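You operate a simulated robot arm through the tools that you are given. There is no shell and no other tool.

The job below is to be done with a simulated robot arm. You get a single attempt, and the scene is never put back.

JOB
Save DIVE 215 onto the yellow data stick through the white port.
Fine: set the file dial, switch the port on, press save once, wait for the end; leave the stick in and the port on.

Only the result counts: the job must be done as asked and must still hold three seconds after the hand-in. Knocking over, shifting, dropping, spilling or breaking anything else fails it.

ROBOT AND FRAMES
A 7-joint arm with a two-finger parallel gripper, fixed in place. Base frame: the origin is at the foot of the arm, x ahead of it, y to its left, z up; the work surface is at about z = 0.9. Lengths are in m, angles in degrees, forces in N, time in s.
With the tool pointing down near the work surface it reaches from about 0.24 to 0.68 m from the base axis. Its first joint turns from -66.0 to 66.0 degrees. Payload 2.4 kg.
Tool frame: the origin (TCP) lies between the finger pads and is the grasp point; the fingertips stand 0.03 m ahead of it; z points along the fingers, y is the line along which they close. Largest opening 0.094 m; finger width 0.028, thickness 0.01; the body of the gripper, 0.05 by 0.096 m, starts 0.055 m behind the TCP.
Orientation is that of the tool frame in the base frame, as a unit quaternion [w, x, y, z]. With the fingers straight down and closing along the base's y, the tool's x points along the base's -x, its y along +y and its z along -z.

CONTROLS
- The arm moves only by the tool jog_arm. Its argument "steps" is a list that holds one entry, the list of rows, each a list of 6 numbers: the shift along the tool's x, y, z in units of 40 mm (1.0 is 40 mm), then the turn, a rotation vector about the tool's x, y, z in units of 6 degrees (1.0 is 6 degrees). In form: [[[tx, ty, tz, ax, ay, az], ...]]. A call has 1 to 20 rows; each row shifts and turns the commanded pose from where the row before left it, along the tool's axes as they then stand. "hand" is the opening in per cent of the stroke, from 0 (shut) to 100 (fully open), set as the call begins (left out, the last holds). A call with a number of a shift or a turn outside -1 to 1 is refused whole. Rows are played at 5 a second. More than 0.05 m and 8.6 degrees between two rows, or a gripper value outside its range, and nothing of the call is played. A pose out of reach is approached as far as the arm can. The call stops where the force on the tool passes 90 N (or 10 N more than at its start, if that is more) or the arm is blocked; 0.2 s more then pass. The fingers move at their own pace (about 0.153 m/s each) and stop on an object; they squeeze with about 45 N. The grip force told is the motor's: it shows also when the fingers shut on nothing. Time passes only in rows, and 0.2 s behind the last, so rows that do not move let the fingers close. The reply holds the time, the measured pose of the TCP, the force on the tool along the base axes, the opening and the grip force, in the units named above and with some noise, with the torque about the TCP (base axes, N m) and any sound that the robot's microphone picked up.
- Cameras (640 x 400 px; columns grow to the right, rows downward): "scene" is fixed at [0.0453, 0.4766, 1.4499]; the picture's right is [-0.70, -0.71, 0.00], its down [-0.37, 0.37, -0.85] and it looks along [0.61, -0.60, -0.52] (base axes); focal length 341 px, centre (320, 200). "wrist" rides on the gripper at [0.076, 0.014, -0.102] in the tool frame; the picture's right is [-0.18, 0.98, 0.00], its down [-0.75, -0.14, -0.64] and it looks along [-0.63, -0.12, 0.77] (tool axes); focal length 243 px, centre (320, 200). There is no depth. A picture from a camera that has moved, and an enlarged one, comes with that camera's place and axes in the base frame and with its lens.
- capture(camera): a new picture of that camera. No time passes.
- zoom(camera, box): a new picture of the part [left, top, right, bottom] of that camera's present view, enlarged. No time passes.
- job_done(): hands the job in; it is judged then, once.

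Nothing tells you positions but the pictures and the camera data. Unless the task says otherwise, let go and move clear before handing in.

The tools are called after "Emit:" as name(argument=value, ...) on one line, values as JSON. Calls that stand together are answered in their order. jog_arm: Moves the arm, as the interface text tells. Its arguments: {"type":"object","properties":{"steps":{"type":"array","items":{"type":"array","items":{"type":"array","items":{"type":"number"}}}},"hand":{"type":"number"}},"required":["steps"]} The other tools are called the same way: capture (camera) takes a picture; zoom (camera, box) takes an enlarged picture of a part of a camera's view; job_done () hands the job in.

At the start:

```text
time: 0.0
eef_pos: [0.4397, 0.0681, 1.2586]
tcp_rot: [0.0, 0.0, 1.0, 0.0]
force: [0.5, 0.0, 0.2]
moment: [0.0, -0.02, -0.01]
gripper_width: 0.094
finger_force: 0.1
```

scene: 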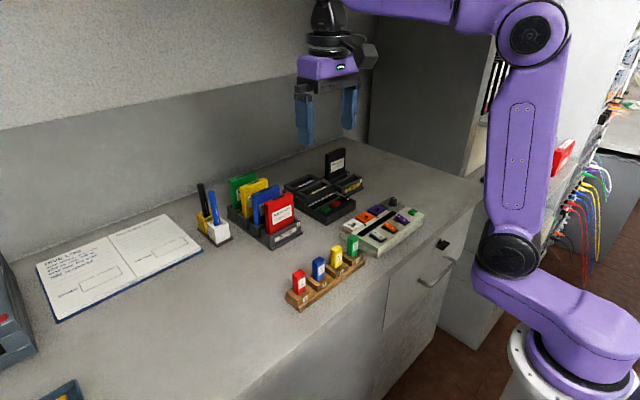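
wrist: 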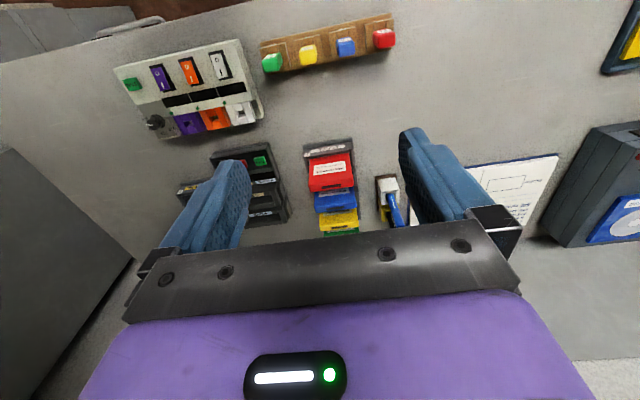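

I see a bench with a logbook, a rack of coloured cartridges, a black stacked reader, a pale port box and a row of coloured sticks. I'll zoom in on each before moving.

Emit:
zoom(camera="scene", box=[270, 140, 430, 240])

Emit:
zoom(camera="scene", box=[330, 180, 430, 260])

Emit:
zoom(camera="scene", box=[30, 200, 210, 320])

Emit:
zoom(camera="wrist", box=[100, 20, 290, 140])

Emit:
zoom(camera="scene", box=[190, 160, 310, 250])

Emit:
zoom(camera="scene", box=[270, 220, 390, 320])

```text
4.00 times, centred on (350, 190) of scene
camera zoom: at [0.0453, 0.4766, 1.4499], right [-0.7, -0.71, 0.0], down [-0.37, 0.37, -0.85], along [0.61, -0.6, -0.52], focal length 1366 px, centre (200, 240)
```

zoom: 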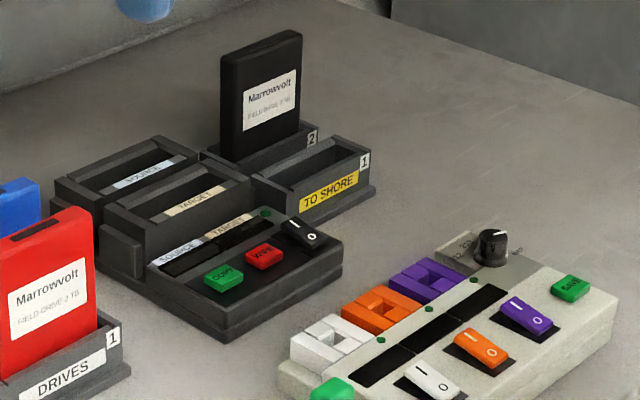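

```text
5.00 times, centred on (380, 220) of scene
camera zoom: at [0.0453, 0.4766, 1.4499], right [-0.7, -0.71, 0.0], down [-0.37, 0.37, -0.85], along [0.61, -0.6, -0.52], focal length 1707 px, centre (20, 100)
```

zoom: 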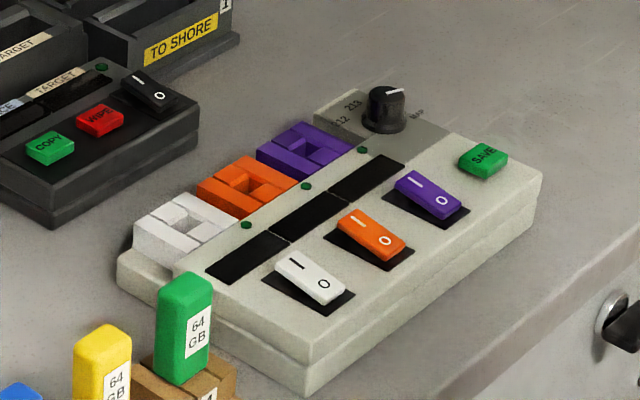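

```text
3.33 times, centred on (120, 260) of scene
camera zoom: at [0.0453, 0.4766, 1.4499], right [-0.7, -0.71, 0.0], down [-0.37, 0.37, -0.85], along [0.61, -0.6, -0.52], focal length 1138 px, centre (987, 0)
```

zoom: 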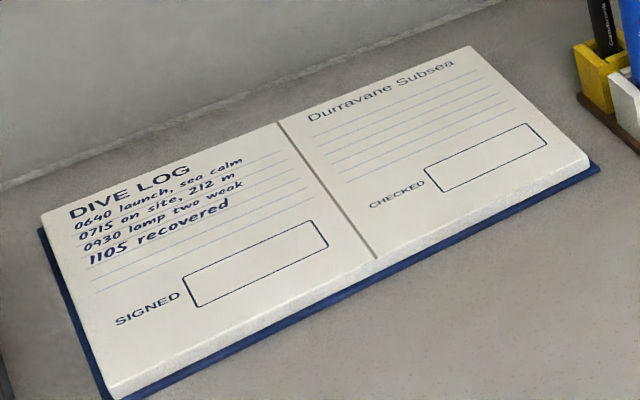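

```text
3.33 times, centred on (195, 80) of wrist
camera zoom: at [0.3636, 0.0826, 1.3614], right [0.18, 0.98, 0.0], down [0.75, -0.14, 0.64], along [0.63, -0.12, -0.77], focal length 809 px, centre (737, 600)
```

zoom: 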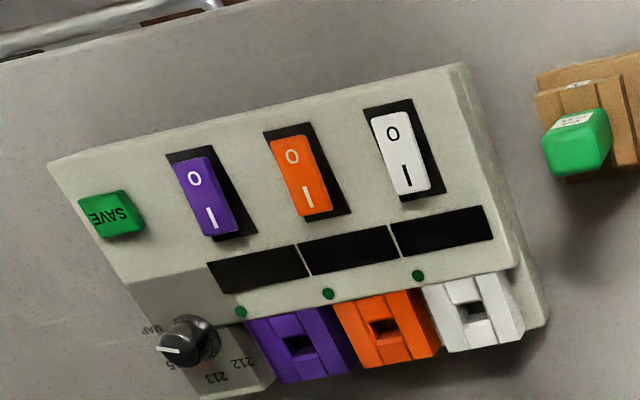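

```text
4.44 times, centred on (250, 205) of scene
camera zoom: at [0.0453, 0.4766, 1.4499], right [-0.7, -0.71, 0.0], down [-0.37, 0.37, -0.85], along [0.61, -0.6, -0.52], focal length 1517 px, centre (631, 178)
```

zoom: 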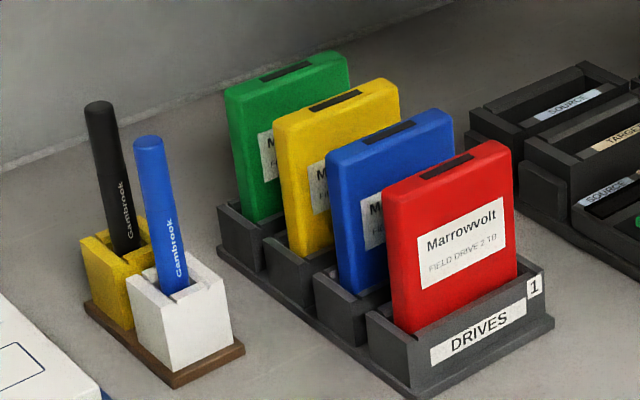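

```text
4.00 times, centred on (330, 270) of scene
camera zoom: at [0.0453, 0.4766, 1.4499], right [-0.7, -0.71, 0.0], down [-0.37, 0.37, -0.85], along [0.61, -0.6, -0.52], focal length 1366 px, centre (280, -80)
```

zoom: 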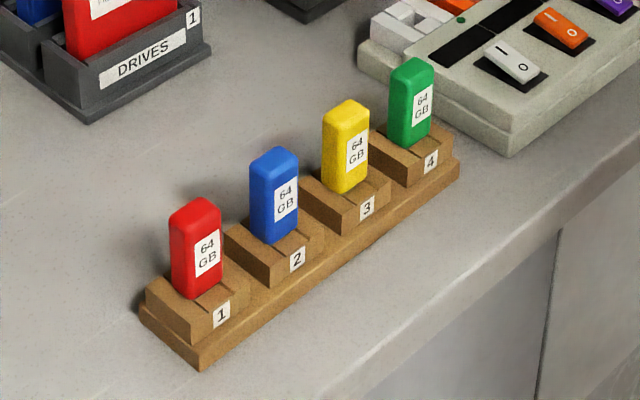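

The port box has three sockets (white nearest the sticks), a file dial, three switches and a SAVE button. The sticks stand in a row along y at about x=0.42, with yellow near y=0.055. I'll bring the wrist camera closer to the port box first.

Emit:
jog_arm(steps=[[[0.333, -0.7, 0.579, 0, 0, 0], [0.333, -0.7, 0.579, 0, 0, 0], [0.333, -0.7, 0.579, 0, 0, 0], [0.333, -0.7, 0.579, 0, 0, 0], [0.333, -0.7, 0.579, 0, 0, 0], [0.333, -0.7, 0.579, 0, 0, 0]]], hand=100)

Emit:
capture(camera="wrist")

```text
time: 1.4
eef_pos: [0.3621, -0.1014, 1.121]
tcp_rot: [0.0, 0.0, 1.0, 0.0]
force: [-0.2, -1.6, 0.6]
moment: [-0.02, -0.04, -0.01]
gripper_width: 0.0937
finger_force: 0.0
```

```text
taken
camera wrist: at [0.2846, -0.0862, 1.2216], right [0.18, 0.98, 0.0], down [0.75, -0.14, 0.64], along [0.63, -0.12, -0.77], focal length 243 px, centre (320, 200)
```

wrist: 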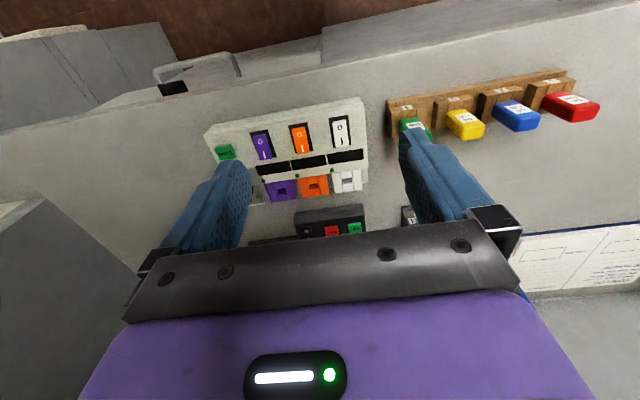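

The port box is between the fingers, but the dial is hidden behind one of them. I'll zoom on the box and the sticks.

Emit:
zoom(camera="wrist", box=[200, 90, 380, 210])

Emit:
zoom(camera="wrist", box=[380, 60, 540, 160])

Emit:
zoom(camera="scene", box=[380, 190, 430, 222])

Emit:
zoom(camera="scene", box=[340, 200, 400, 240])

```text
3.33 times, centred on (290, 150) of wrist
camera zoom: at [0.2846, -0.0862, 1.2216], right [0.18, 0.98, 0.0], down [0.75, -0.14, 0.64], along [0.63, -0.12, -0.77], focal length 809 px, centre (420, 367)
```

zoom: 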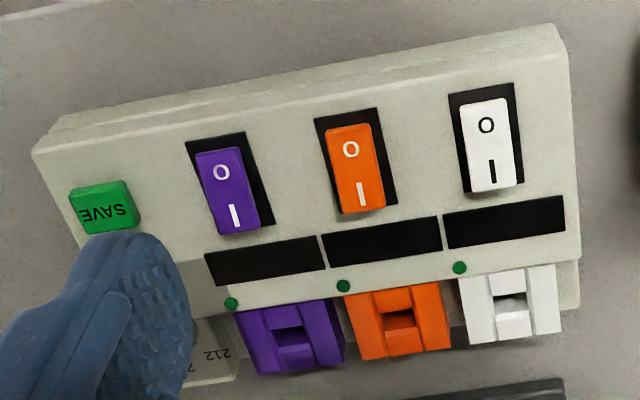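

```text
4.00 times, centred on (460, 110) of wrist
camera zoom: at [0.2846, -0.0862, 1.2216], right [0.18, 0.98, 0.0], down [0.75, -0.14, 0.64], along [0.63, -0.12, -0.77], focal length 970 px, centre (-240, 560)
```

zoom: 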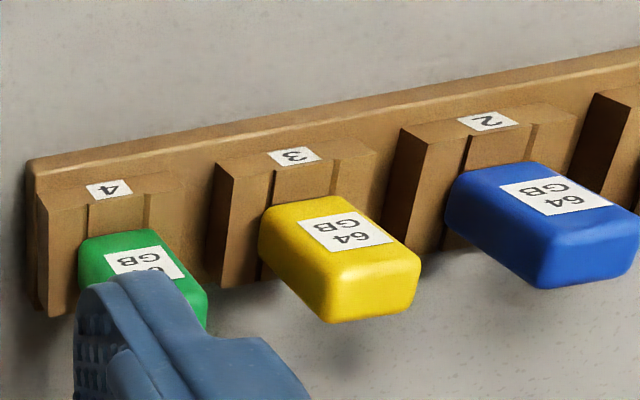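

```text
12.50 times, centred on (405, 206) of scene
camera zoom: at [0.0453, 0.4766, 1.4499], right [-0.7, -0.71, 0.0], down [-0.37, 0.37, -0.85], along [0.61, -0.6, -0.52], focal length 4267 px, centre (-742, 125)
```

zoom: 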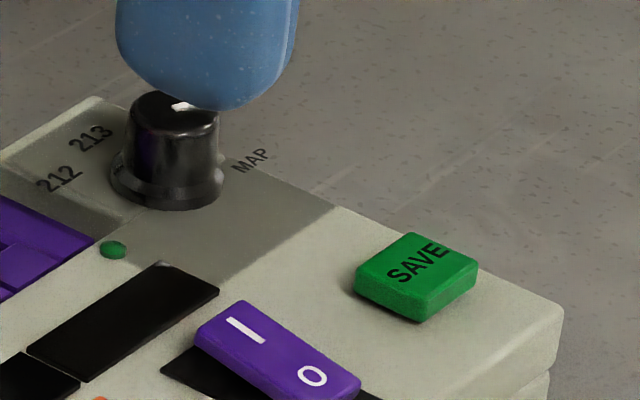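

```text
10.00 times, centred on (370, 220) of scene
camera zoom: at [0.0453, 0.4766, 1.4499], right [-0.7, -0.71, 0.0], down [-0.37, 0.37, -0.85], along [0.61, -0.6, -0.52], focal length 3414 px, centre (-180, 0)
```

zoom: 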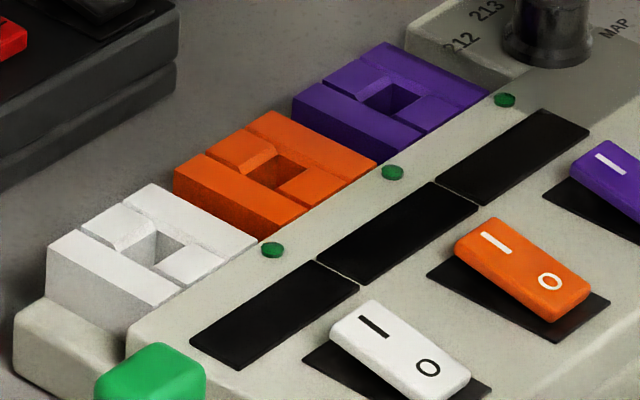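

The rack's slots and the sockets share the same orientation, roughly square to the base axes. The dial is at the far −y corner near (0.49, −0.24), so I'll move above it to read its labels.

Emit:
jog_arm(steps=[[[-0.533, -0.557, 0.296, 0, 0, 0], [-0.533, -0.557, 0.296, 0, 0, 0], [-0.533, -0.557, 0.296, 0, 0, 0], [-0.533, -0.557, 0.296, 0, 0, 0], [-0.533, -0.557, 0.296, 0, 0, 0], [-0.533, -0.557, 0.296, 0, 0, 0]]], hand=100)

Emit:
capture(camera="wrist")

Emit:
zoom(camera="wrist", box=[240, 60, 432, 180])

Emit:
capture(camera="scene")

```text
time: 2.8
eef_pos: [0.4876, -0.234, 1.0496]
tcp_rot: [-0.001, 0.0, 1.0, 0.0]
force: [-0.1, 0.5, -0.6]
moment: [-0.02, 0.03, 0.01]
gripper_width: 0.094
finger_force: 0.0
```

```text
taken
camera wrist: at [0.411, -0.2196, 1.1511], right [0.18, 0.98, 0.0], down [0.75, -0.14, 0.64], along [0.63, -0.12, -0.77], focal length 243 px, centre (320, 200)
```

wrist: 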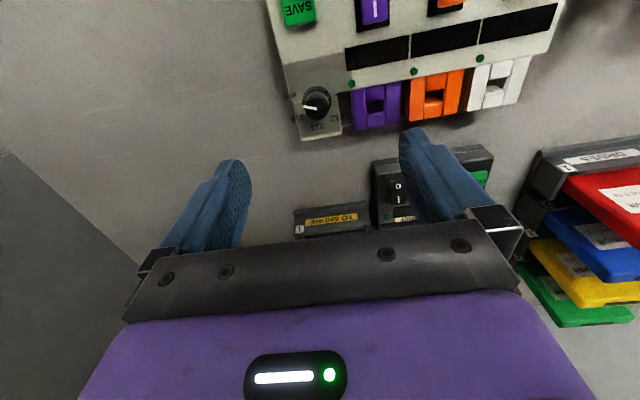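

```text
3.33 times, centred on (336, 120) of wrist
camera zoom: at [0.411, -0.2196, 1.1511], right [0.18, 0.98, 0.0], down [0.75, -0.14, 0.64], along [0.63, -0.12, -0.77], focal length 809 px, centre (267, 467)
```

zoom: 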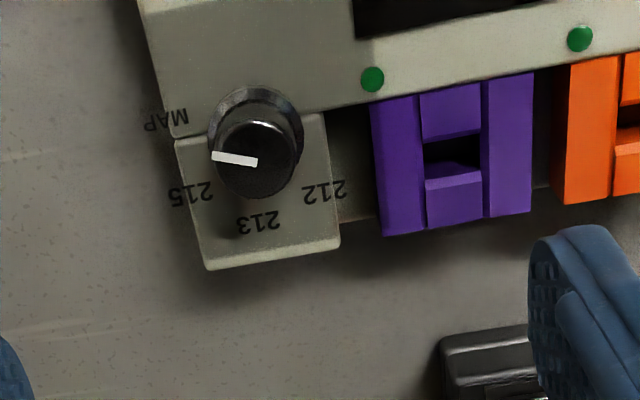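

```text
taken
```

scene: 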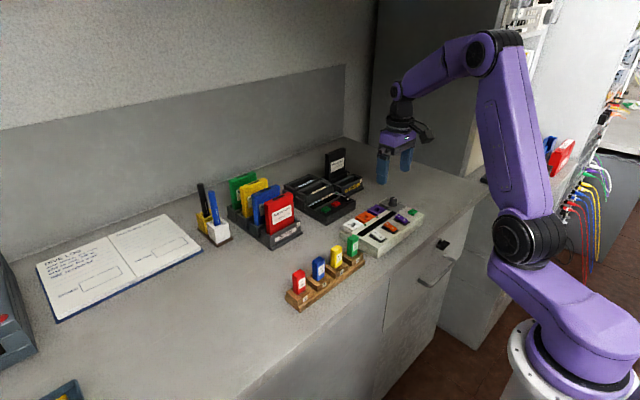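

The dial's labels run MAP, 215, 213, 212, and the pointer is on MAP. It needs about 48° counter-clockwise seen from above. The knob centre is near (0.477, −0.2345), so I'll hover just above it to check the alignment.

Emit:
jog_arm(steps=[[[0.133, -0.006, 0.495, 0, 0, 0], [0.133, -0.006, 0.495, 0, 0, 0]]], hand=100)

Emit:
capture(camera="wrist")

Emit:
zoom(camera="wrist", box=[240, 80, 432, 200])

Emit:
zoom(camera="scene", box=[360, 160, 440, 210])

```text
time: 3.4
eef_pos: [0.4777, -0.2354, 1.0101]
tcp_rot: [-0.001, 0.0, 1.0, 0.001]
force: [-0.9, -0.2, -0.1]
moment: [-0.02, 0.0, 0.01]
gripper_width: 0.0939
finger_force: 0.0
```

```text
taken
camera wrist: at [0.4013, -0.2203, 1.1111], right [0.18, 0.98, 0.0], down [0.75, -0.14, 0.64], along [0.63, -0.12, -0.77], focal length 243 px, centre (320, 200)
```

wrist: 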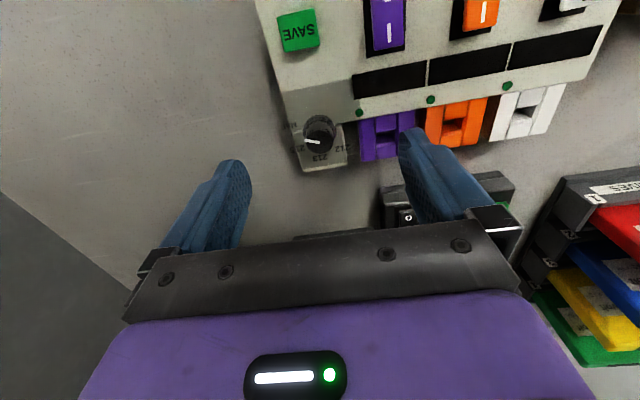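

```text
3.33 times, centred on (336, 140) of wrist
camera zoom: at [0.4013, -0.2203, 1.1111], right [0.18, 0.98, 0.0], down [0.75, -0.14, 0.64], along [0.63, -0.12, -0.77], focal length 809 px, centre (267, 400)
```

zoom: 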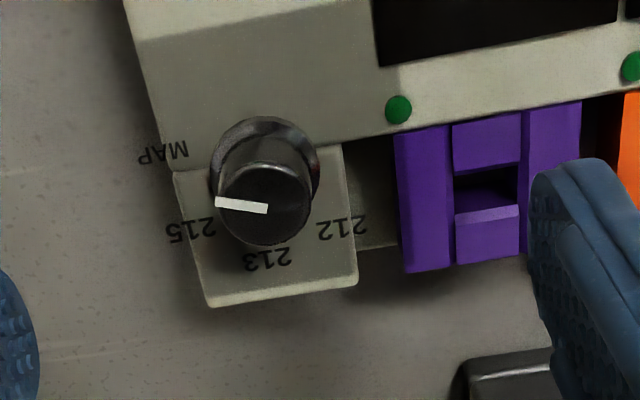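

```text
8.00 times, centred on (400, 185) of scene
camera zoom: at [0.0453, 0.4766, 1.4499], right [-0.7, -0.71, 0.0], down [-0.37, 0.37, -0.85], along [0.61, -0.6, -0.52], focal length 2731 px, centre (-320, 320)
```

zoom: 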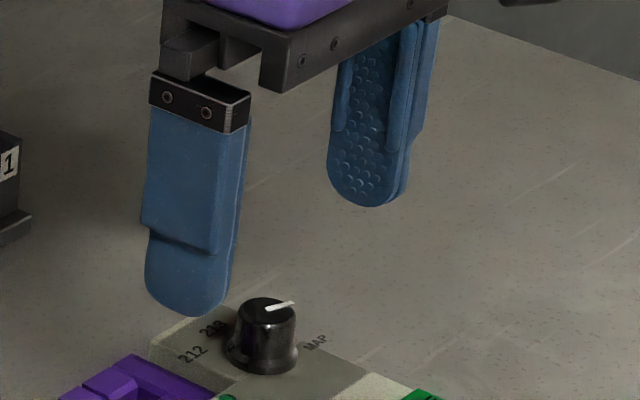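

The triangulated knob top is (0.4776, −0.2345, 0.953), right under the TCP. I'll narrow the fingers to about 31 mm and lower them around the knob without closing.

Emit:
jog_arm(steps=[[[0, 0.01, 0, 0, 0, 0], [0, 0, 0, 0, 0, 0], [0, 0.01, 0.34, 0, 0, 0], [0, 0, 0.34, 0, 0, 0], [0, 0, 0.34, 0, 0, 0]]], hand=34)

Emit:
zoom(camera="wrist", box=[240, 80, 432, 200])

Emit:
zoom(camera="scene", box=[360, 170, 440, 220])

```text
time: 4.6
eef_pos: [0.4772, -0.2324, 0.9692]
tcp_rot: [0.0, 0.0, 1.0, 0.0]
force: [0.0, 0.8, -1.1]
moment: [0.0, 0.0, 0.01]
gripper_width: 0.0321
finger_force: 0.1
```

```text
3.33 times, centred on (336, 140) of wrist
camera zoom: at [0.4004, -0.2182, 1.07], right [0.18, 0.98, 0.0], down [0.75, -0.14, 0.64], along [0.63, -0.12, -0.77], focal length 809 px, centre (267, 400)
```

zoom: 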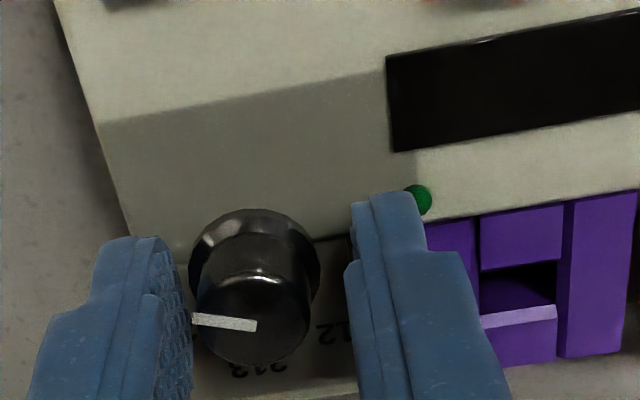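

```text
8.00 times, centred on (400, 195) of scene
camera zoom: at [0.0453, 0.4766, 1.4499], right [-0.7, -0.71, 0.0], down [-0.37, 0.37, -0.85], along [0.61, -0.6, -0.52], focal length 2731 px, centre (-320, 240)
```

zoom: 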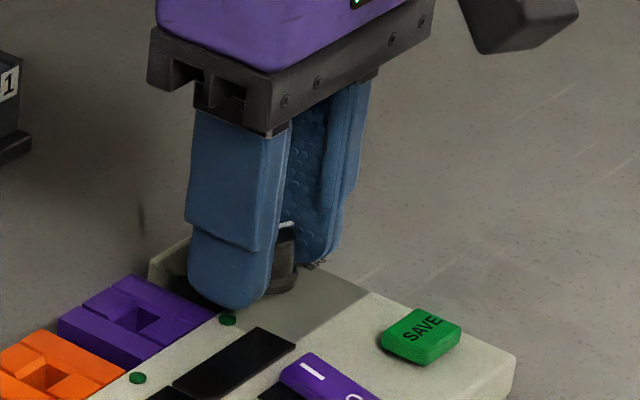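

The fingers straddle the knob, which sits about 2.5 mm toward −y of centre. I'll correct that and close.

Emit:
jog_arm(steps=[[[0, -0.06, 0, 0, 0, 0], [0, 0, 0, 0, 0, 0]]], hand=34)

Emit:
jog_arm(steps=[[[0, 0, 0, 0, 0, 0], [0, 0, 0, 0, 0, 0], [0, 0, 0, 0, 0, 0]]], hand=0)

Emit:
zoom(camera="wrist", box=[240, 80, 432, 200])

```text
time: 5.2
eef_pos: [0.4765, -0.2359, 0.9688]
tcp_rot: [0.0, 0.0, 1.0, 0.0]
force: [0.1, 0.5, -0.4]
moment: [0.01, 0.0, -0.02]
gripper_width: 0.0319
finger_force: 0.1
```

```text
time: 6.0
eef_pos: [0.4766, -0.2357, 0.969]
tcp_rot: [-0.001, 0.0, 1.0, 0.001]
force: [-0.7, 2.0, -0.5]
moment: [0.04, -0.06, -0.03]
gripper_width: 0.0237
finger_force: 44.8
```

```text
3.33 times, centred on (336, 140) of wrist
camera zoom: at [0.4003, -0.2208, 1.0704], right [0.18, 0.98, 0.0], down [0.75, -0.14, 0.64], along [0.63, -0.12, -0.77], focal length 809 px, centre (267, 400)
```

zoom: 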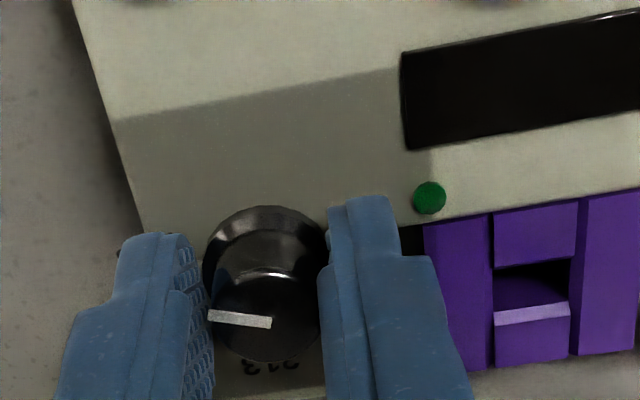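

The knob is gripped at 23.7 mm. I'll turn it 12° counter-clockwise (negative about tool z) first as a direction check.

Emit:
jog_arm(steps=[[[0, 0, 0, 0, 0, -0.7], [0, 0, 0, 0, 0, -0.7], [0, 0, 0, 0, 0, -0.6]]], hand=0)

Emit:
zoom(camera="wrist", box=[240, 80, 432, 200])

```text
time: 6.8
eef_pos: [0.4768, -0.2353, 0.9693]
tcp_rot: [0.0, -0.105, 0.995, 0.0]
force: [-4.6, 2.4, 1.3]
moment: [0.17, -0.48, 0.03]
gripper_width: 0.0239
finger_force: 44.6
```

```text
3.33 times, centred on (336, 140) of wrist
camera zoom: at [0.3992, -0.2374, 1.0705], right [-0.02, 1.0, 0.0], down [0.77, 0.02, 0.64], along [0.64, 0.02, -0.77], focal length 809 px, centre (267, 400)
```

zoom: 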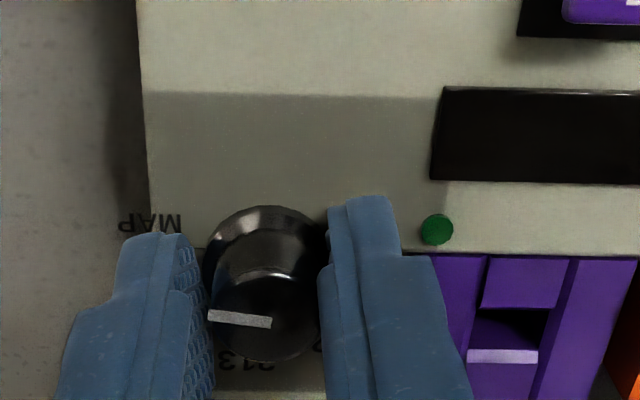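

The knob is turning with the gripper in the right direction. I'll continue to about 47° in total.

Emit:
jog_arm(steps=[[[0, 0, 0, 0, 0, -0.85], [0, 0, 0, 0, 0, -0.85], [0, 0, 0, 0, 0, -0.85], [0, 0, 0, 0, 0, -0.85], [0, 0, 0, 0, 0, -0.85], [0, 0, 0, 0, 0, -0.85], [0, 0, 0, 0, 0, -0.75], [0, 0, 0, 0, 0, 0]]], hand=0)

Emit:
capture(camera="wrist")

Emit:
zoom(camera="wrist", box=[240, 80, 432, 200])

```text
time: 8.6
eef_pos: [0.4767, -0.2351, 0.969]
tcp_rot: [-0.001, -0.4, 0.916, -0.001]
force: [0.4, -4.7, -19.3]
moment: [-0.16, 0.01, -0.03]
gripper_width: 0.0239
finger_force: 45.7
```

```text
taken
camera wrist: at [0.4148, -0.2824, 1.0708], right [-0.59, 0.8, 0.0], down [0.62, 0.46, 0.64], along [0.52, 0.38, -0.77], focal length 243 px, centre (320, 200)
```

wrist: 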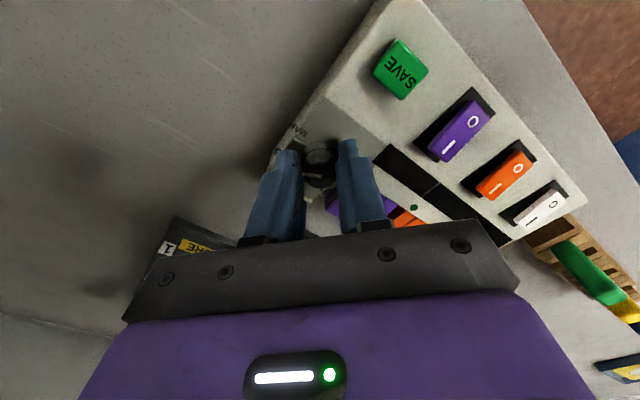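

```text
3.33 times, centred on (336, 140) of wrist
camera zoom: at [0.4148, -0.2824, 1.0708], right [-0.59, 0.8, 0.0], down [0.62, 0.46, 0.64], along [0.52, 0.38, -0.77], focal length 809 px, centre (267, 400)
```

zoom: 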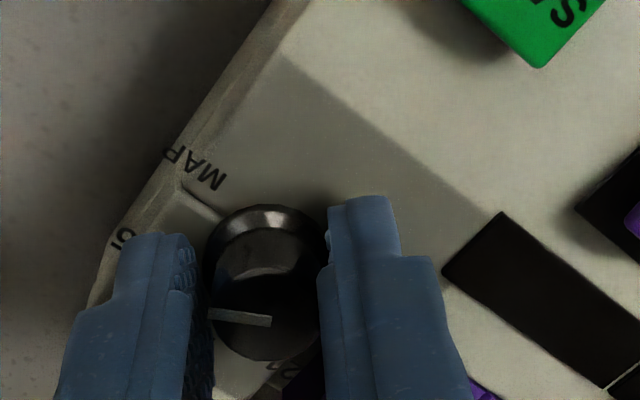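

The turn totals about 47°. I'll release, rise and check the pointer.

Emit:
jog_arm(steps=[[[0, 0, 0, 0, 0, 0], [0, 0, 0, 0, 0, 0], [0, 0, -0.5, 0, 0, 0], [0, 0, -0.8, 0, 0, 0], [0, 0, -0.8, 0, 0, 0]]], hand=34)

Emit:
jog_arm(steps=[[[0, 0, 0, 0, 0, 1], [0, 0, 0, 0, 0, 1], [0, 0, 0, 0, 0, 1], [0, 0, 0, 0, 0, 1], [0, 0, 0, 0, 0, 1], [0, 0, 0, 0, 0, 1], [0, 0, 0, 0, 0, 1], [0, 0, 0, 0, 0, 0.85]]], hand=100)

Emit:
capture(camera="wrist")

Emit:
zoom(camera="wrist", box=[240, 60, 400, 160])

Emit:
zoom(camera="scene", box=[360, 170, 440, 220])

```text
time: 9.8
eef_pos: [0.4751, -0.2348, 1.0527]
tcp_rot: [-0.001, -0.4, 0.917, 0.001]
force: [0.6, 0.4, 0.1]
moment: [-0.05, 0.02, 0.03]
gripper_width: 0.0321
finger_force: 0.0
```

```text
time: 11.6
eef_pos: [0.4784, -0.2365, 1.0545]
tcp_rot: [0.0, 0.001, 1.0, 0.0]
force: [0.1, 0.3, 0.3]
moment: [-0.01, 0.05, -0.02]
gripper_width: 0.094
finger_force: 0.0
```

```text
taken
camera wrist: at [0.4007, -0.221, 1.1551], right [0.19, 0.98, 0.0], down [0.75, -0.14, 0.64], along [0.63, -0.12, -0.77], focal length 243 px, centre (320, 200)
```

wrist: 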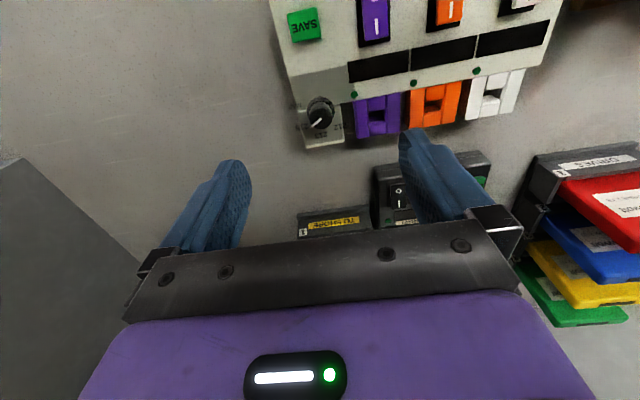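

```text
4.00 times, centred on (320, 110) of wrist
camera zoom: at [0.4007, -0.221, 1.1551], right [0.19, 0.98, 0.0], down [0.75, -0.14, 0.64], along [0.63, -0.12, -0.77], focal length 970 px, centre (320, 560)
```

zoom: 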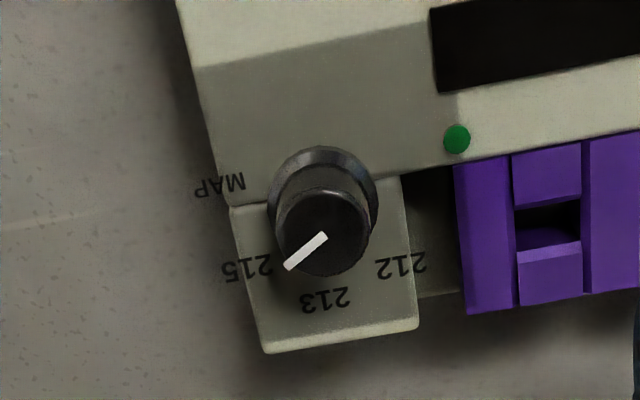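

```text
8.00 times, centred on (400, 195) of scene
camera zoom: at [0.0453, 0.4766, 1.4499], right [-0.7, -0.71, 0.0], down [-0.37, 0.37, -0.85], along [0.61, -0.6, -0.52], focal length 2731 px, centre (-320, 240)
```

zoom: 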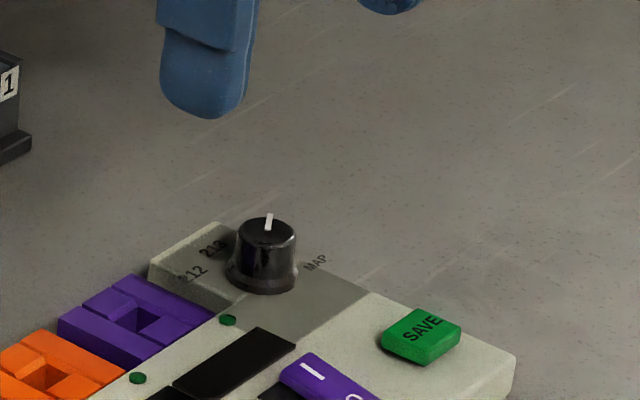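

The pointer now reads 215. Next I'll move above the yellow stick and measure it.

Emit:
jog_arm(steps=[[[0, 0, -0.9, 0, 0, 0], [0.146, 0.716, 0, 0, 0, 0], [0.146, 0.716, 0, 0, 0, 0], [0.146, 0.716, 0, 0, 0, 0], [0.146, 0.716, 0, 0, 0, 0], [0.146, 0.716, 0, 0, 0, 0], [0.146, 0.716, 0, 0, 0, 0], [0.146, 0.716, 0, 0, 0, 0], [0.146, 0.716, 0, 0, 0, 0], [0.146, 0.716, 0, 0, 0, 0], [0.146, 0.716, 0, 0, 0, 0]]], hand=100)

Emit:
capture(camera="wrist")

Emit:
zoom(camera="wrist", box=[224, 80, 416, 200])

Emit:
zoom(camera="scene", box=[290, 220, 386, 280])

```text
time: 14.0
eef_pos: [0.4204, 0.0509, 1.0921]
tcp_rot: [0.0, 0.0, 1.0, -0.001]
force: [-0.3, 0.9, 0.4]
moment: [0.0, 0.01, 0.0]
gripper_width: 0.0941
finger_force: 0.1
```

```text
taken
camera wrist: at [0.3432, 0.0651, 1.1939], right [0.18, 0.98, 0.0], down [0.75, -0.14, 0.64], along [0.63, -0.12, -0.77], focal length 243 px, centre (320, 200)
```

wrist: 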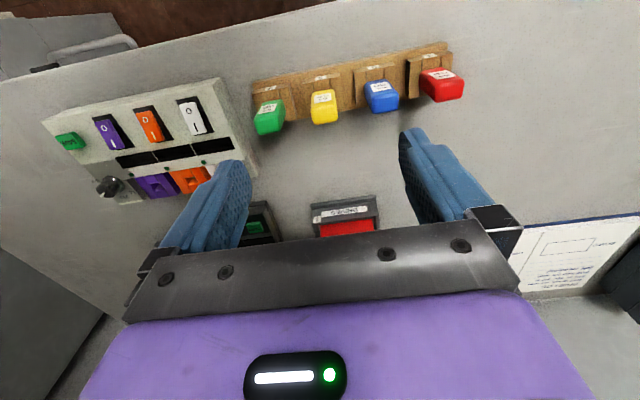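

```text
3.33 times, centred on (320, 140) of wrist
camera zoom: at [0.3432, 0.0651, 1.1939], right [0.18, 0.98, 0.0], down [0.75, -0.14, 0.64], along [0.63, -0.12, -0.77], focal length 809 px, centre (320, 400)
```

zoom: 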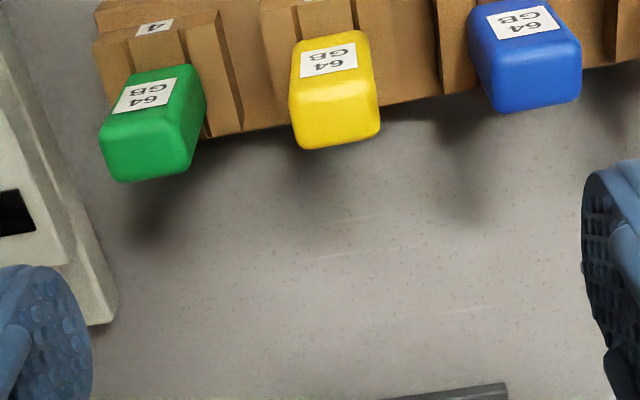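

```text
6.67 times, centred on (338, 250) of scene
camera zoom: at [0.0453, 0.4766, 1.4499], right [-0.7, -0.71, 0.0], down [-0.37, 0.37, -0.85], along [0.61, -0.6, -0.52], focal length 2276 px, centre (200, -133)
```

zoom: 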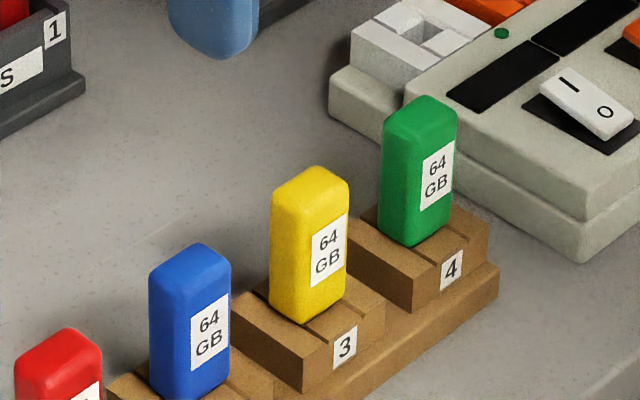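

Yellow's top is at roughly (0.421, 0.055, 0.98). I'll descend partway, still above the stick tops, to triangulate it better.

Emit:
jog_arm(steps=[[[0, 0, 0.6, 0, 0, 0], [0, 0, 0.6, 0, 0, 0]]], hand=100)

Emit:
zoom(camera="wrist", box=[224, 80, 416, 200])

Emit:
zoom(camera="scene", box=[290, 190, 386, 250])

```text
time: 14.6
eef_pos: [0.4198, 0.0525, 1.0431]
tcp_rot: [0.0, 0.0, 1.0, -0.001]
force: [0.1, -0.2, 0.7]
moment: [0.01, 0.01, -0.01]
gripper_width: 0.0944
finger_force: 0.0
```

```text
3.33 times, centred on (320, 140) of wrist
camera zoom: at [0.3439, 0.0663, 1.1445], right [0.18, 0.98, 0.0], down [0.75, -0.14, 0.64], along [0.63, -0.12, -0.77], focal length 809 px, centre (320, 400)
```

zoom: 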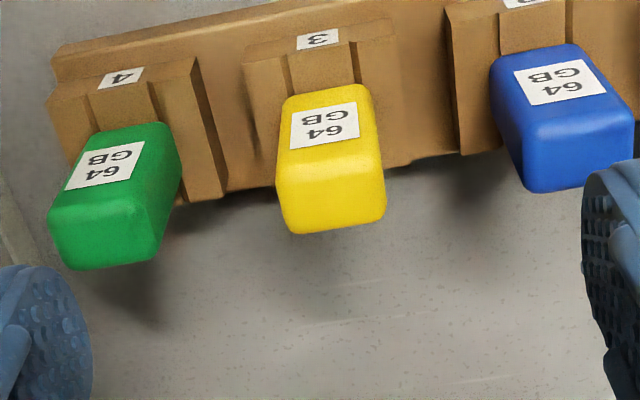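

```text
6.67 times, centred on (338, 220) of scene
camera zoom: at [0.0453, 0.4766, 1.4499], right [-0.7, -0.71, 0.0], down [-0.37, 0.37, -0.85], along [0.61, -0.6, -0.52], focal length 2276 px, centre (200, 67)
```

zoom: 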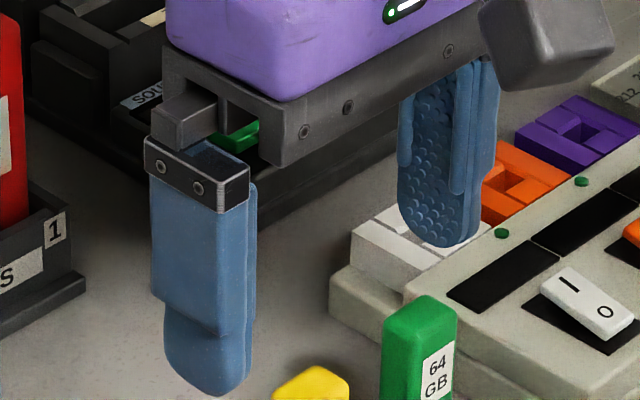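

The yellow stick measures about 22 mm (y) by 16 mm (x), with its top centre at (0.4245, 0.054, 0.975). I'll correct the offset, narrow the fingers and come down to just above it for a check.

Emit:
jog_arm(steps=[[[-0.1075, 0.0425, 0, 0, 0, 0], [0, 0, 0, 0, 0, 0], [0, 0, 0.4, 0, 0, 0], [0, 0, 0.35, 0, 0, 0]]], hand=41)

Emit:
zoom(camera="wrist", box=[224, 80, 416, 200])

Emit:
zoom(camera="scene", box=[290, 220, 386, 280])

```text
time: 15.6
eef_pos: [0.4228, 0.0529, 1.0122]
tcp_rot: [0.0, 0.0, 1.0, 0.0]
force: [-0.9, -0.4, 0.3]
moment: [0.02, 0.01, 0.02]
gripper_width: 0.0386
finger_force: 0.2
```

```text
3.33 times, centred on (320, 140) of wrist
camera zoom: at [0.3465, 0.067, 1.1138], right [0.18, 0.98, 0.0], down [0.75, -0.14, 0.64], along [0.63, -0.12, -0.77], focal length 809 px, centre (320, 400)
```

zoom: 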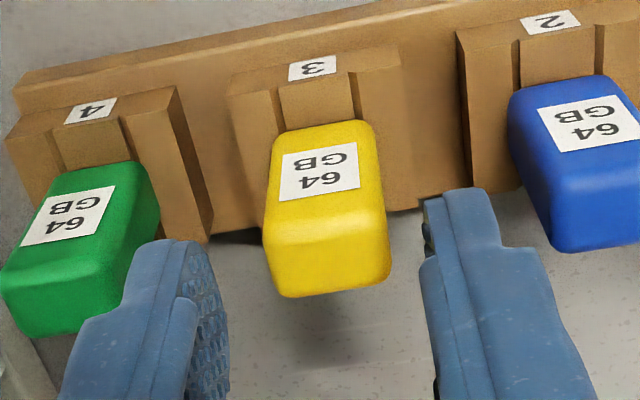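

```text
6.67 times, centred on (338, 250) of scene
camera zoom: at [0.0453, 0.4766, 1.4499], right [-0.7, -0.71, 0.0], down [-0.37, 0.37, -0.85], along [0.61, -0.6, -0.52], focal length 2276 px, centre (200, -133)
```

zoom: 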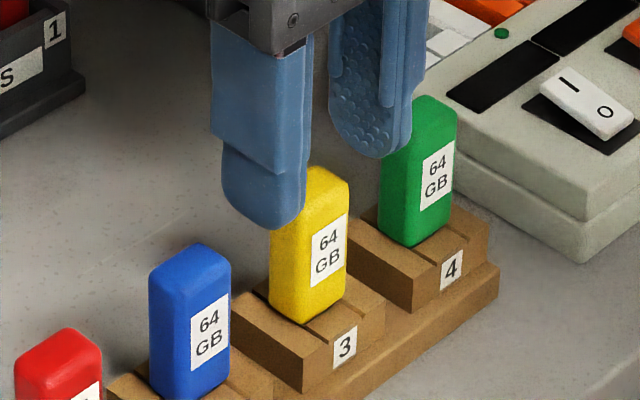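

The stick is between the fingers, just a couple of millimetres off. I'll correct, descend to grasp height and check again before closing.

Emit:
jog_arm(steps=[[[-0.05, 0.028, 0, 0, 0, 0], [0, 0, 0.35, 0, 0, 0], [0, 0, 0.35, 0, 0, 0], [0, 0, 0.3, 0, 0, 0], [0, 0, 0, 0, 0, 0]]], hand=41)

Emit:
zoom(camera="wrist", box=[224, 80, 416, 200])

Emit:
zoom(camera="scene", box=[290, 220, 386, 280])

```text
time: 16.8
eef_pos: [0.4264, 0.0528, 0.9701]
tcp_rot: [0.0, -0.001, 1.0, 0.0]
force: [0.0, 0.0, -0.4]
moment: [0.02, 0.02, 0.0]
gripper_width: 0.0387
finger_force: 0.1
```

```text
3.33 times, centred on (320, 140) of wrist
camera zoom: at [0.3494, 0.0677, 1.0726], right [0.18, 0.98, 0.0], down [0.75, -0.14, 0.64], along [0.63, -0.12, -0.77], focal length 809 px, centre (320, 400)
```

zoom: 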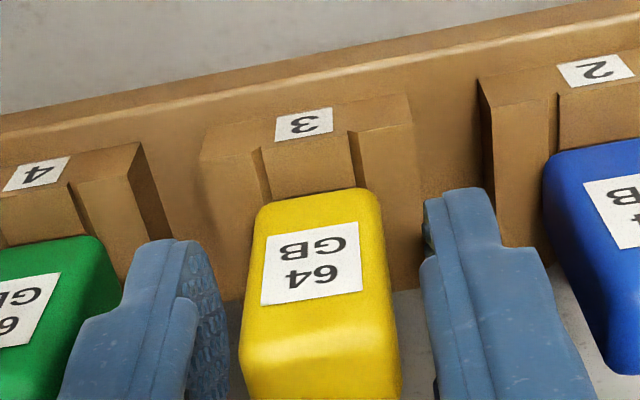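

```text
6.67 times, centred on (338, 250) of scene
camera zoom: at [0.0453, 0.4766, 1.4499], right [-0.7, -0.71, 0.0], down [-0.37, 0.37, -0.85], along [0.61, -0.6, -0.52], focal length 2276 px, centre (200, -133)
```

zoom: 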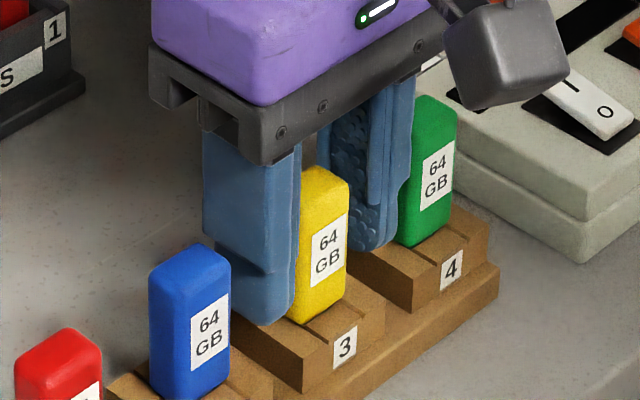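

The stick is centred between the fingers within about a millimetre. Closing now.

Emit:
jog_arm(steps=[[[0, 0, 0, 0, 0, 0], [0, 0, 0, 0, 0, 0], [0, 0, 0, 0, 0, 0]]], hand=0)

Emit:
zoom(camera="wrist", box=[224, 80, 416, 200])

Emit:
zoom(camera="scene", box=[290, 220, 386, 280])

```text
time: 17.6
eef_pos: [0.4269, 0.0532, 0.9719]
tcp_rot: [0.0, 0.0, 1.0, 0.0]
force: [-0.4, 0.2, 0.0]
moment: [0.02, 0.01, 0.02]
gripper_width: 0.023
finger_force: 45.0
```

```text
3.33 times, centred on (320, 140) of wrist
camera zoom: at [0.3494, 0.0677, 1.0728], right [0.18, 0.98, 0.0], down [0.75, -0.14, 0.64], along [0.63, -0.12, -0.77], focal length 809 px, centre (320, 400)
```

zoom: 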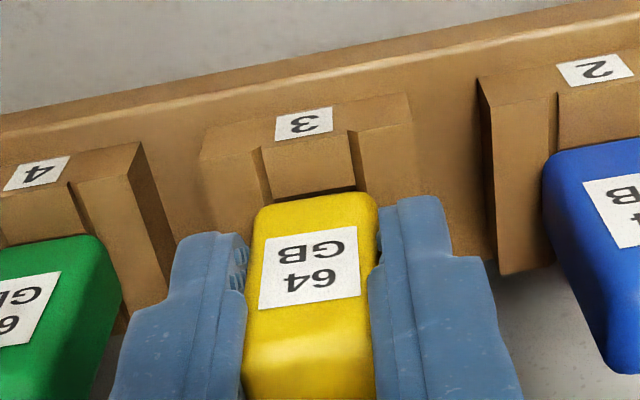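

```text
6.67 times, centred on (338, 250) of scene
camera zoom: at [0.0453, 0.4766, 1.4499], right [-0.7, -0.71, 0.0], down [-0.37, 0.37, -0.85], along [0.61, -0.6, -0.52], focal length 2276 px, centre (200, -133)
```

zoom: 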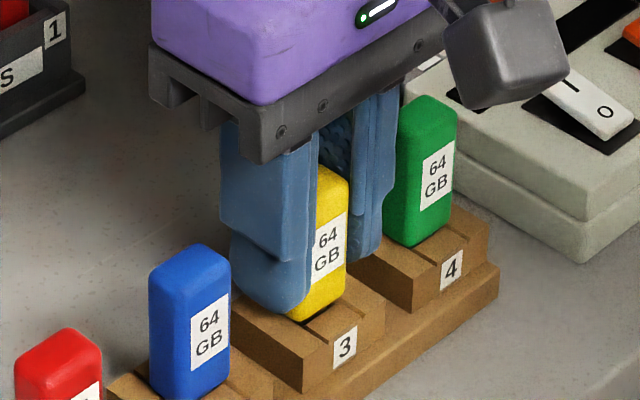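

The stick is gripped at 23 mm. I'll lift it straight up and check the plug underneath.

Emit:
jog_arm(steps=[[[0, 0, -0.3, 0, 0, 0], [0, 0, -0.4, 0, 0, 0], [0, 0, -0.6, 0, 0, 0], [0, 0, -0.7, 0, 0, 0], [0, 0, -0.5, 0, 0, 0]]], hand=0)

Emit:
zoom(camera="scene", box=[290, 190, 386, 250])

Emit:
zoom(camera="wrist", box=[224, 80, 416, 200])

Emit:
capture(camera="scene")

```text
time: 18.8
eef_pos: [0.4261, 0.0531, 1.0723]
tcp_rot: [0.0, 0.0, 1.0, 0.0]
force: [-0.3, 0.8, -0.3]
moment: [0.03, 0.0, 0.01]
gripper_width: 0.0229
finger_force: 44.7
```

```text
6.67 times, centred on (338, 220) of scene
camera zoom: at [0.0453, 0.4766, 1.4499], right [-0.7, -0.71, 0.0], down [-0.37, 0.37, -0.85], along [0.61, -0.6, -0.52], focal length 2276 px, centre (200, 67)
```

zoom: 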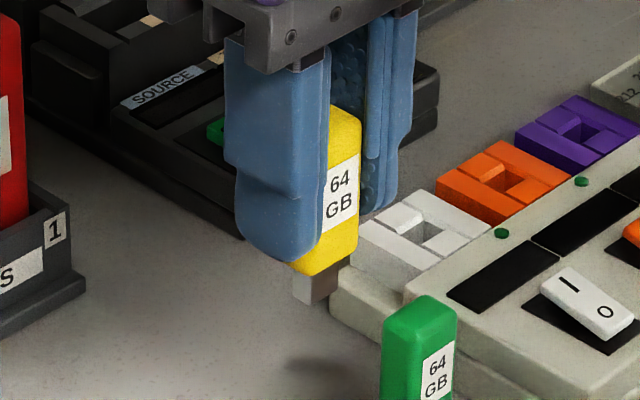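

```text
3.33 times, centred on (320, 140) of wrist
camera zoom: at [0.3493, 0.0668, 1.1726], right [0.18, 0.98, 0.0], down [0.75, -0.14, 0.64], along [0.63, -0.12, -0.77], focal length 809 px, centre (320, 400)
```

zoom: 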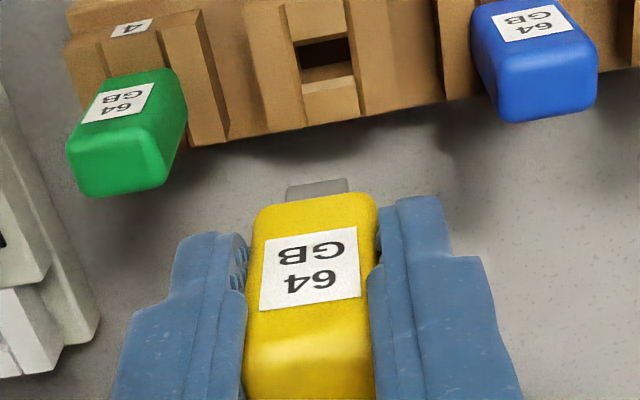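

```text
taken
```

scene: 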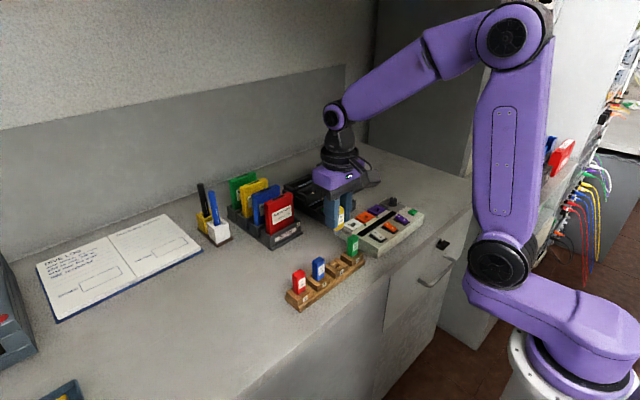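

The stick is out cleanly, and its metal plug is visible pointing down. I'll carry it over the white socket, staying above the green stick.

Emit:
jog_arm(steps=[[[-0.345, -0.69, 0, 0, 0, 0], [-0.345, -0.69, 0, 0, 0, 0], [-0.345, -0.69, 0, 0, 0, 0], [-0.345, -0.69, 0, 0, 0, 0], [-0.345, -0.69, 0, 0, 0, 0], [0, 0, 0, 0, 0, 0]]], hand=0)

Emit:
zoom(camera="wrist", box=[224, 80, 416, 200])

Emit:
zoom(camera="scene", box=[320, 180, 416, 240])

```text
time: 20.2
eef_pos: [0.4961, -0.0836, 1.0698]
tcp_rot: [0.0, 0.0, 1.0, -0.001]
force: [0.7, 0.1, 0.8]
moment: [-0.02, 0.0, -0.03]
gripper_width: 0.0231
finger_force: 45.3
```

```text
3.33 times, centred on (320, 140) of wrist
camera zoom: at [0.4196, -0.0698, 1.1721], right [0.18, 0.98, 0.0], down [0.75, -0.14, 0.64], along [0.63, -0.12, -0.77], focal length 809 px, centre (320, 400)
```

zoom: 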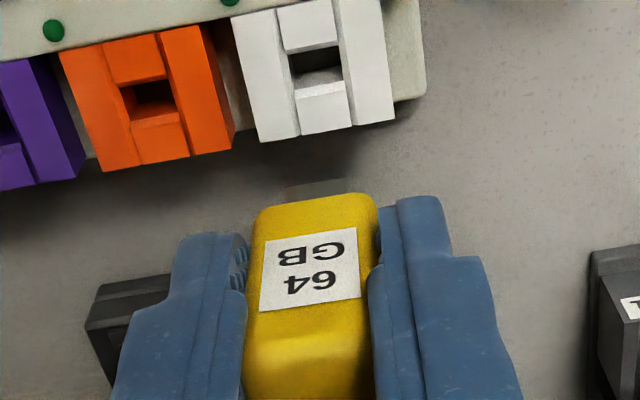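

```text
6.67 times, centred on (368, 210) of scene
camera zoom: at [0.0453, 0.4766, 1.4499], right [-0.7, -0.71, 0.0], down [-0.37, 0.37, -0.85], along [0.61, -0.6, -0.52], focal length 2276 px, centre (0, 133)
```

zoom: 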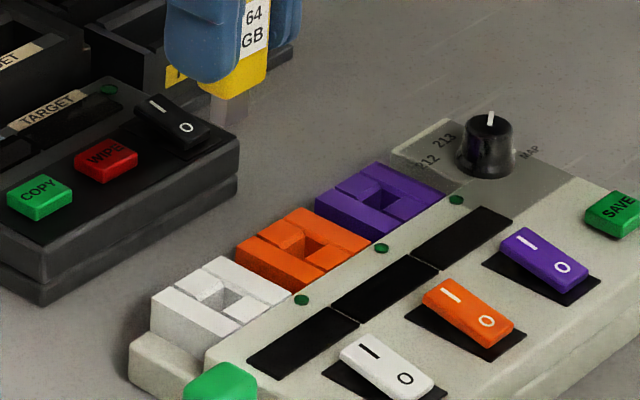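

The hole is nearly directly beneath the plug. I'll lower until the plug tip is about 12 mm above the socket and compare directly.

Emit:
jog_arm(steps=[[[0, 0, 0.55, 0, 0, 0], [0, 0, 0.55, 0, 0, 0], [0, 0, 0.5, 0, 0, 0], [0, 0, 0, 0, 0, 0]]], hand=0)

Emit:
zoom(camera="wrist", box=[224, 80, 416, 200])

Emit:
zoom(camera="scene", box=[328, 195, 376, 225])

```text
time: 21.2
eef_pos: [0.4946, -0.0841, 1.008]
tcp_rot: [0.0, 0.0, 1.0, -0.001]
force: [-0.9, 0.7, -0.8]
moment: [0.02, 0.0, -0.01]
gripper_width: 0.0228
finger_force: 44.8
```

```text
3.33 times, centred on (320, 140) of wrist
camera zoom: at [0.4178, -0.0703, 1.1101], right [0.18, 0.98, 0.0], down [0.75, -0.14, 0.64], along [0.63, -0.12, -0.77], focal length 809 px, centre (320, 400)
```

zoom: 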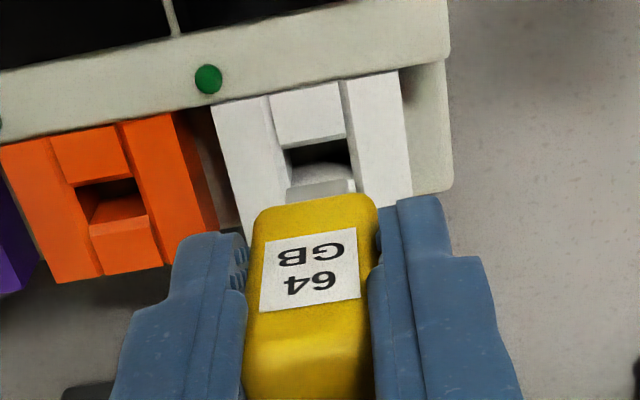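

```text
13.33 times, centred on (352, 210) of scene
camera zoom: at [0.0453, 0.4766, 1.4499], right [-0.7, -0.71, 0.0], down [-0.37, 0.37, -0.85], along [0.61, -0.6, -0.52], focal length 4552 px, centre (-107, 67)
```

zoom: 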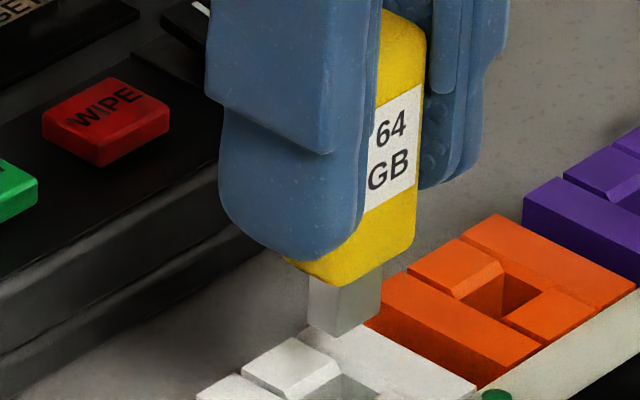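

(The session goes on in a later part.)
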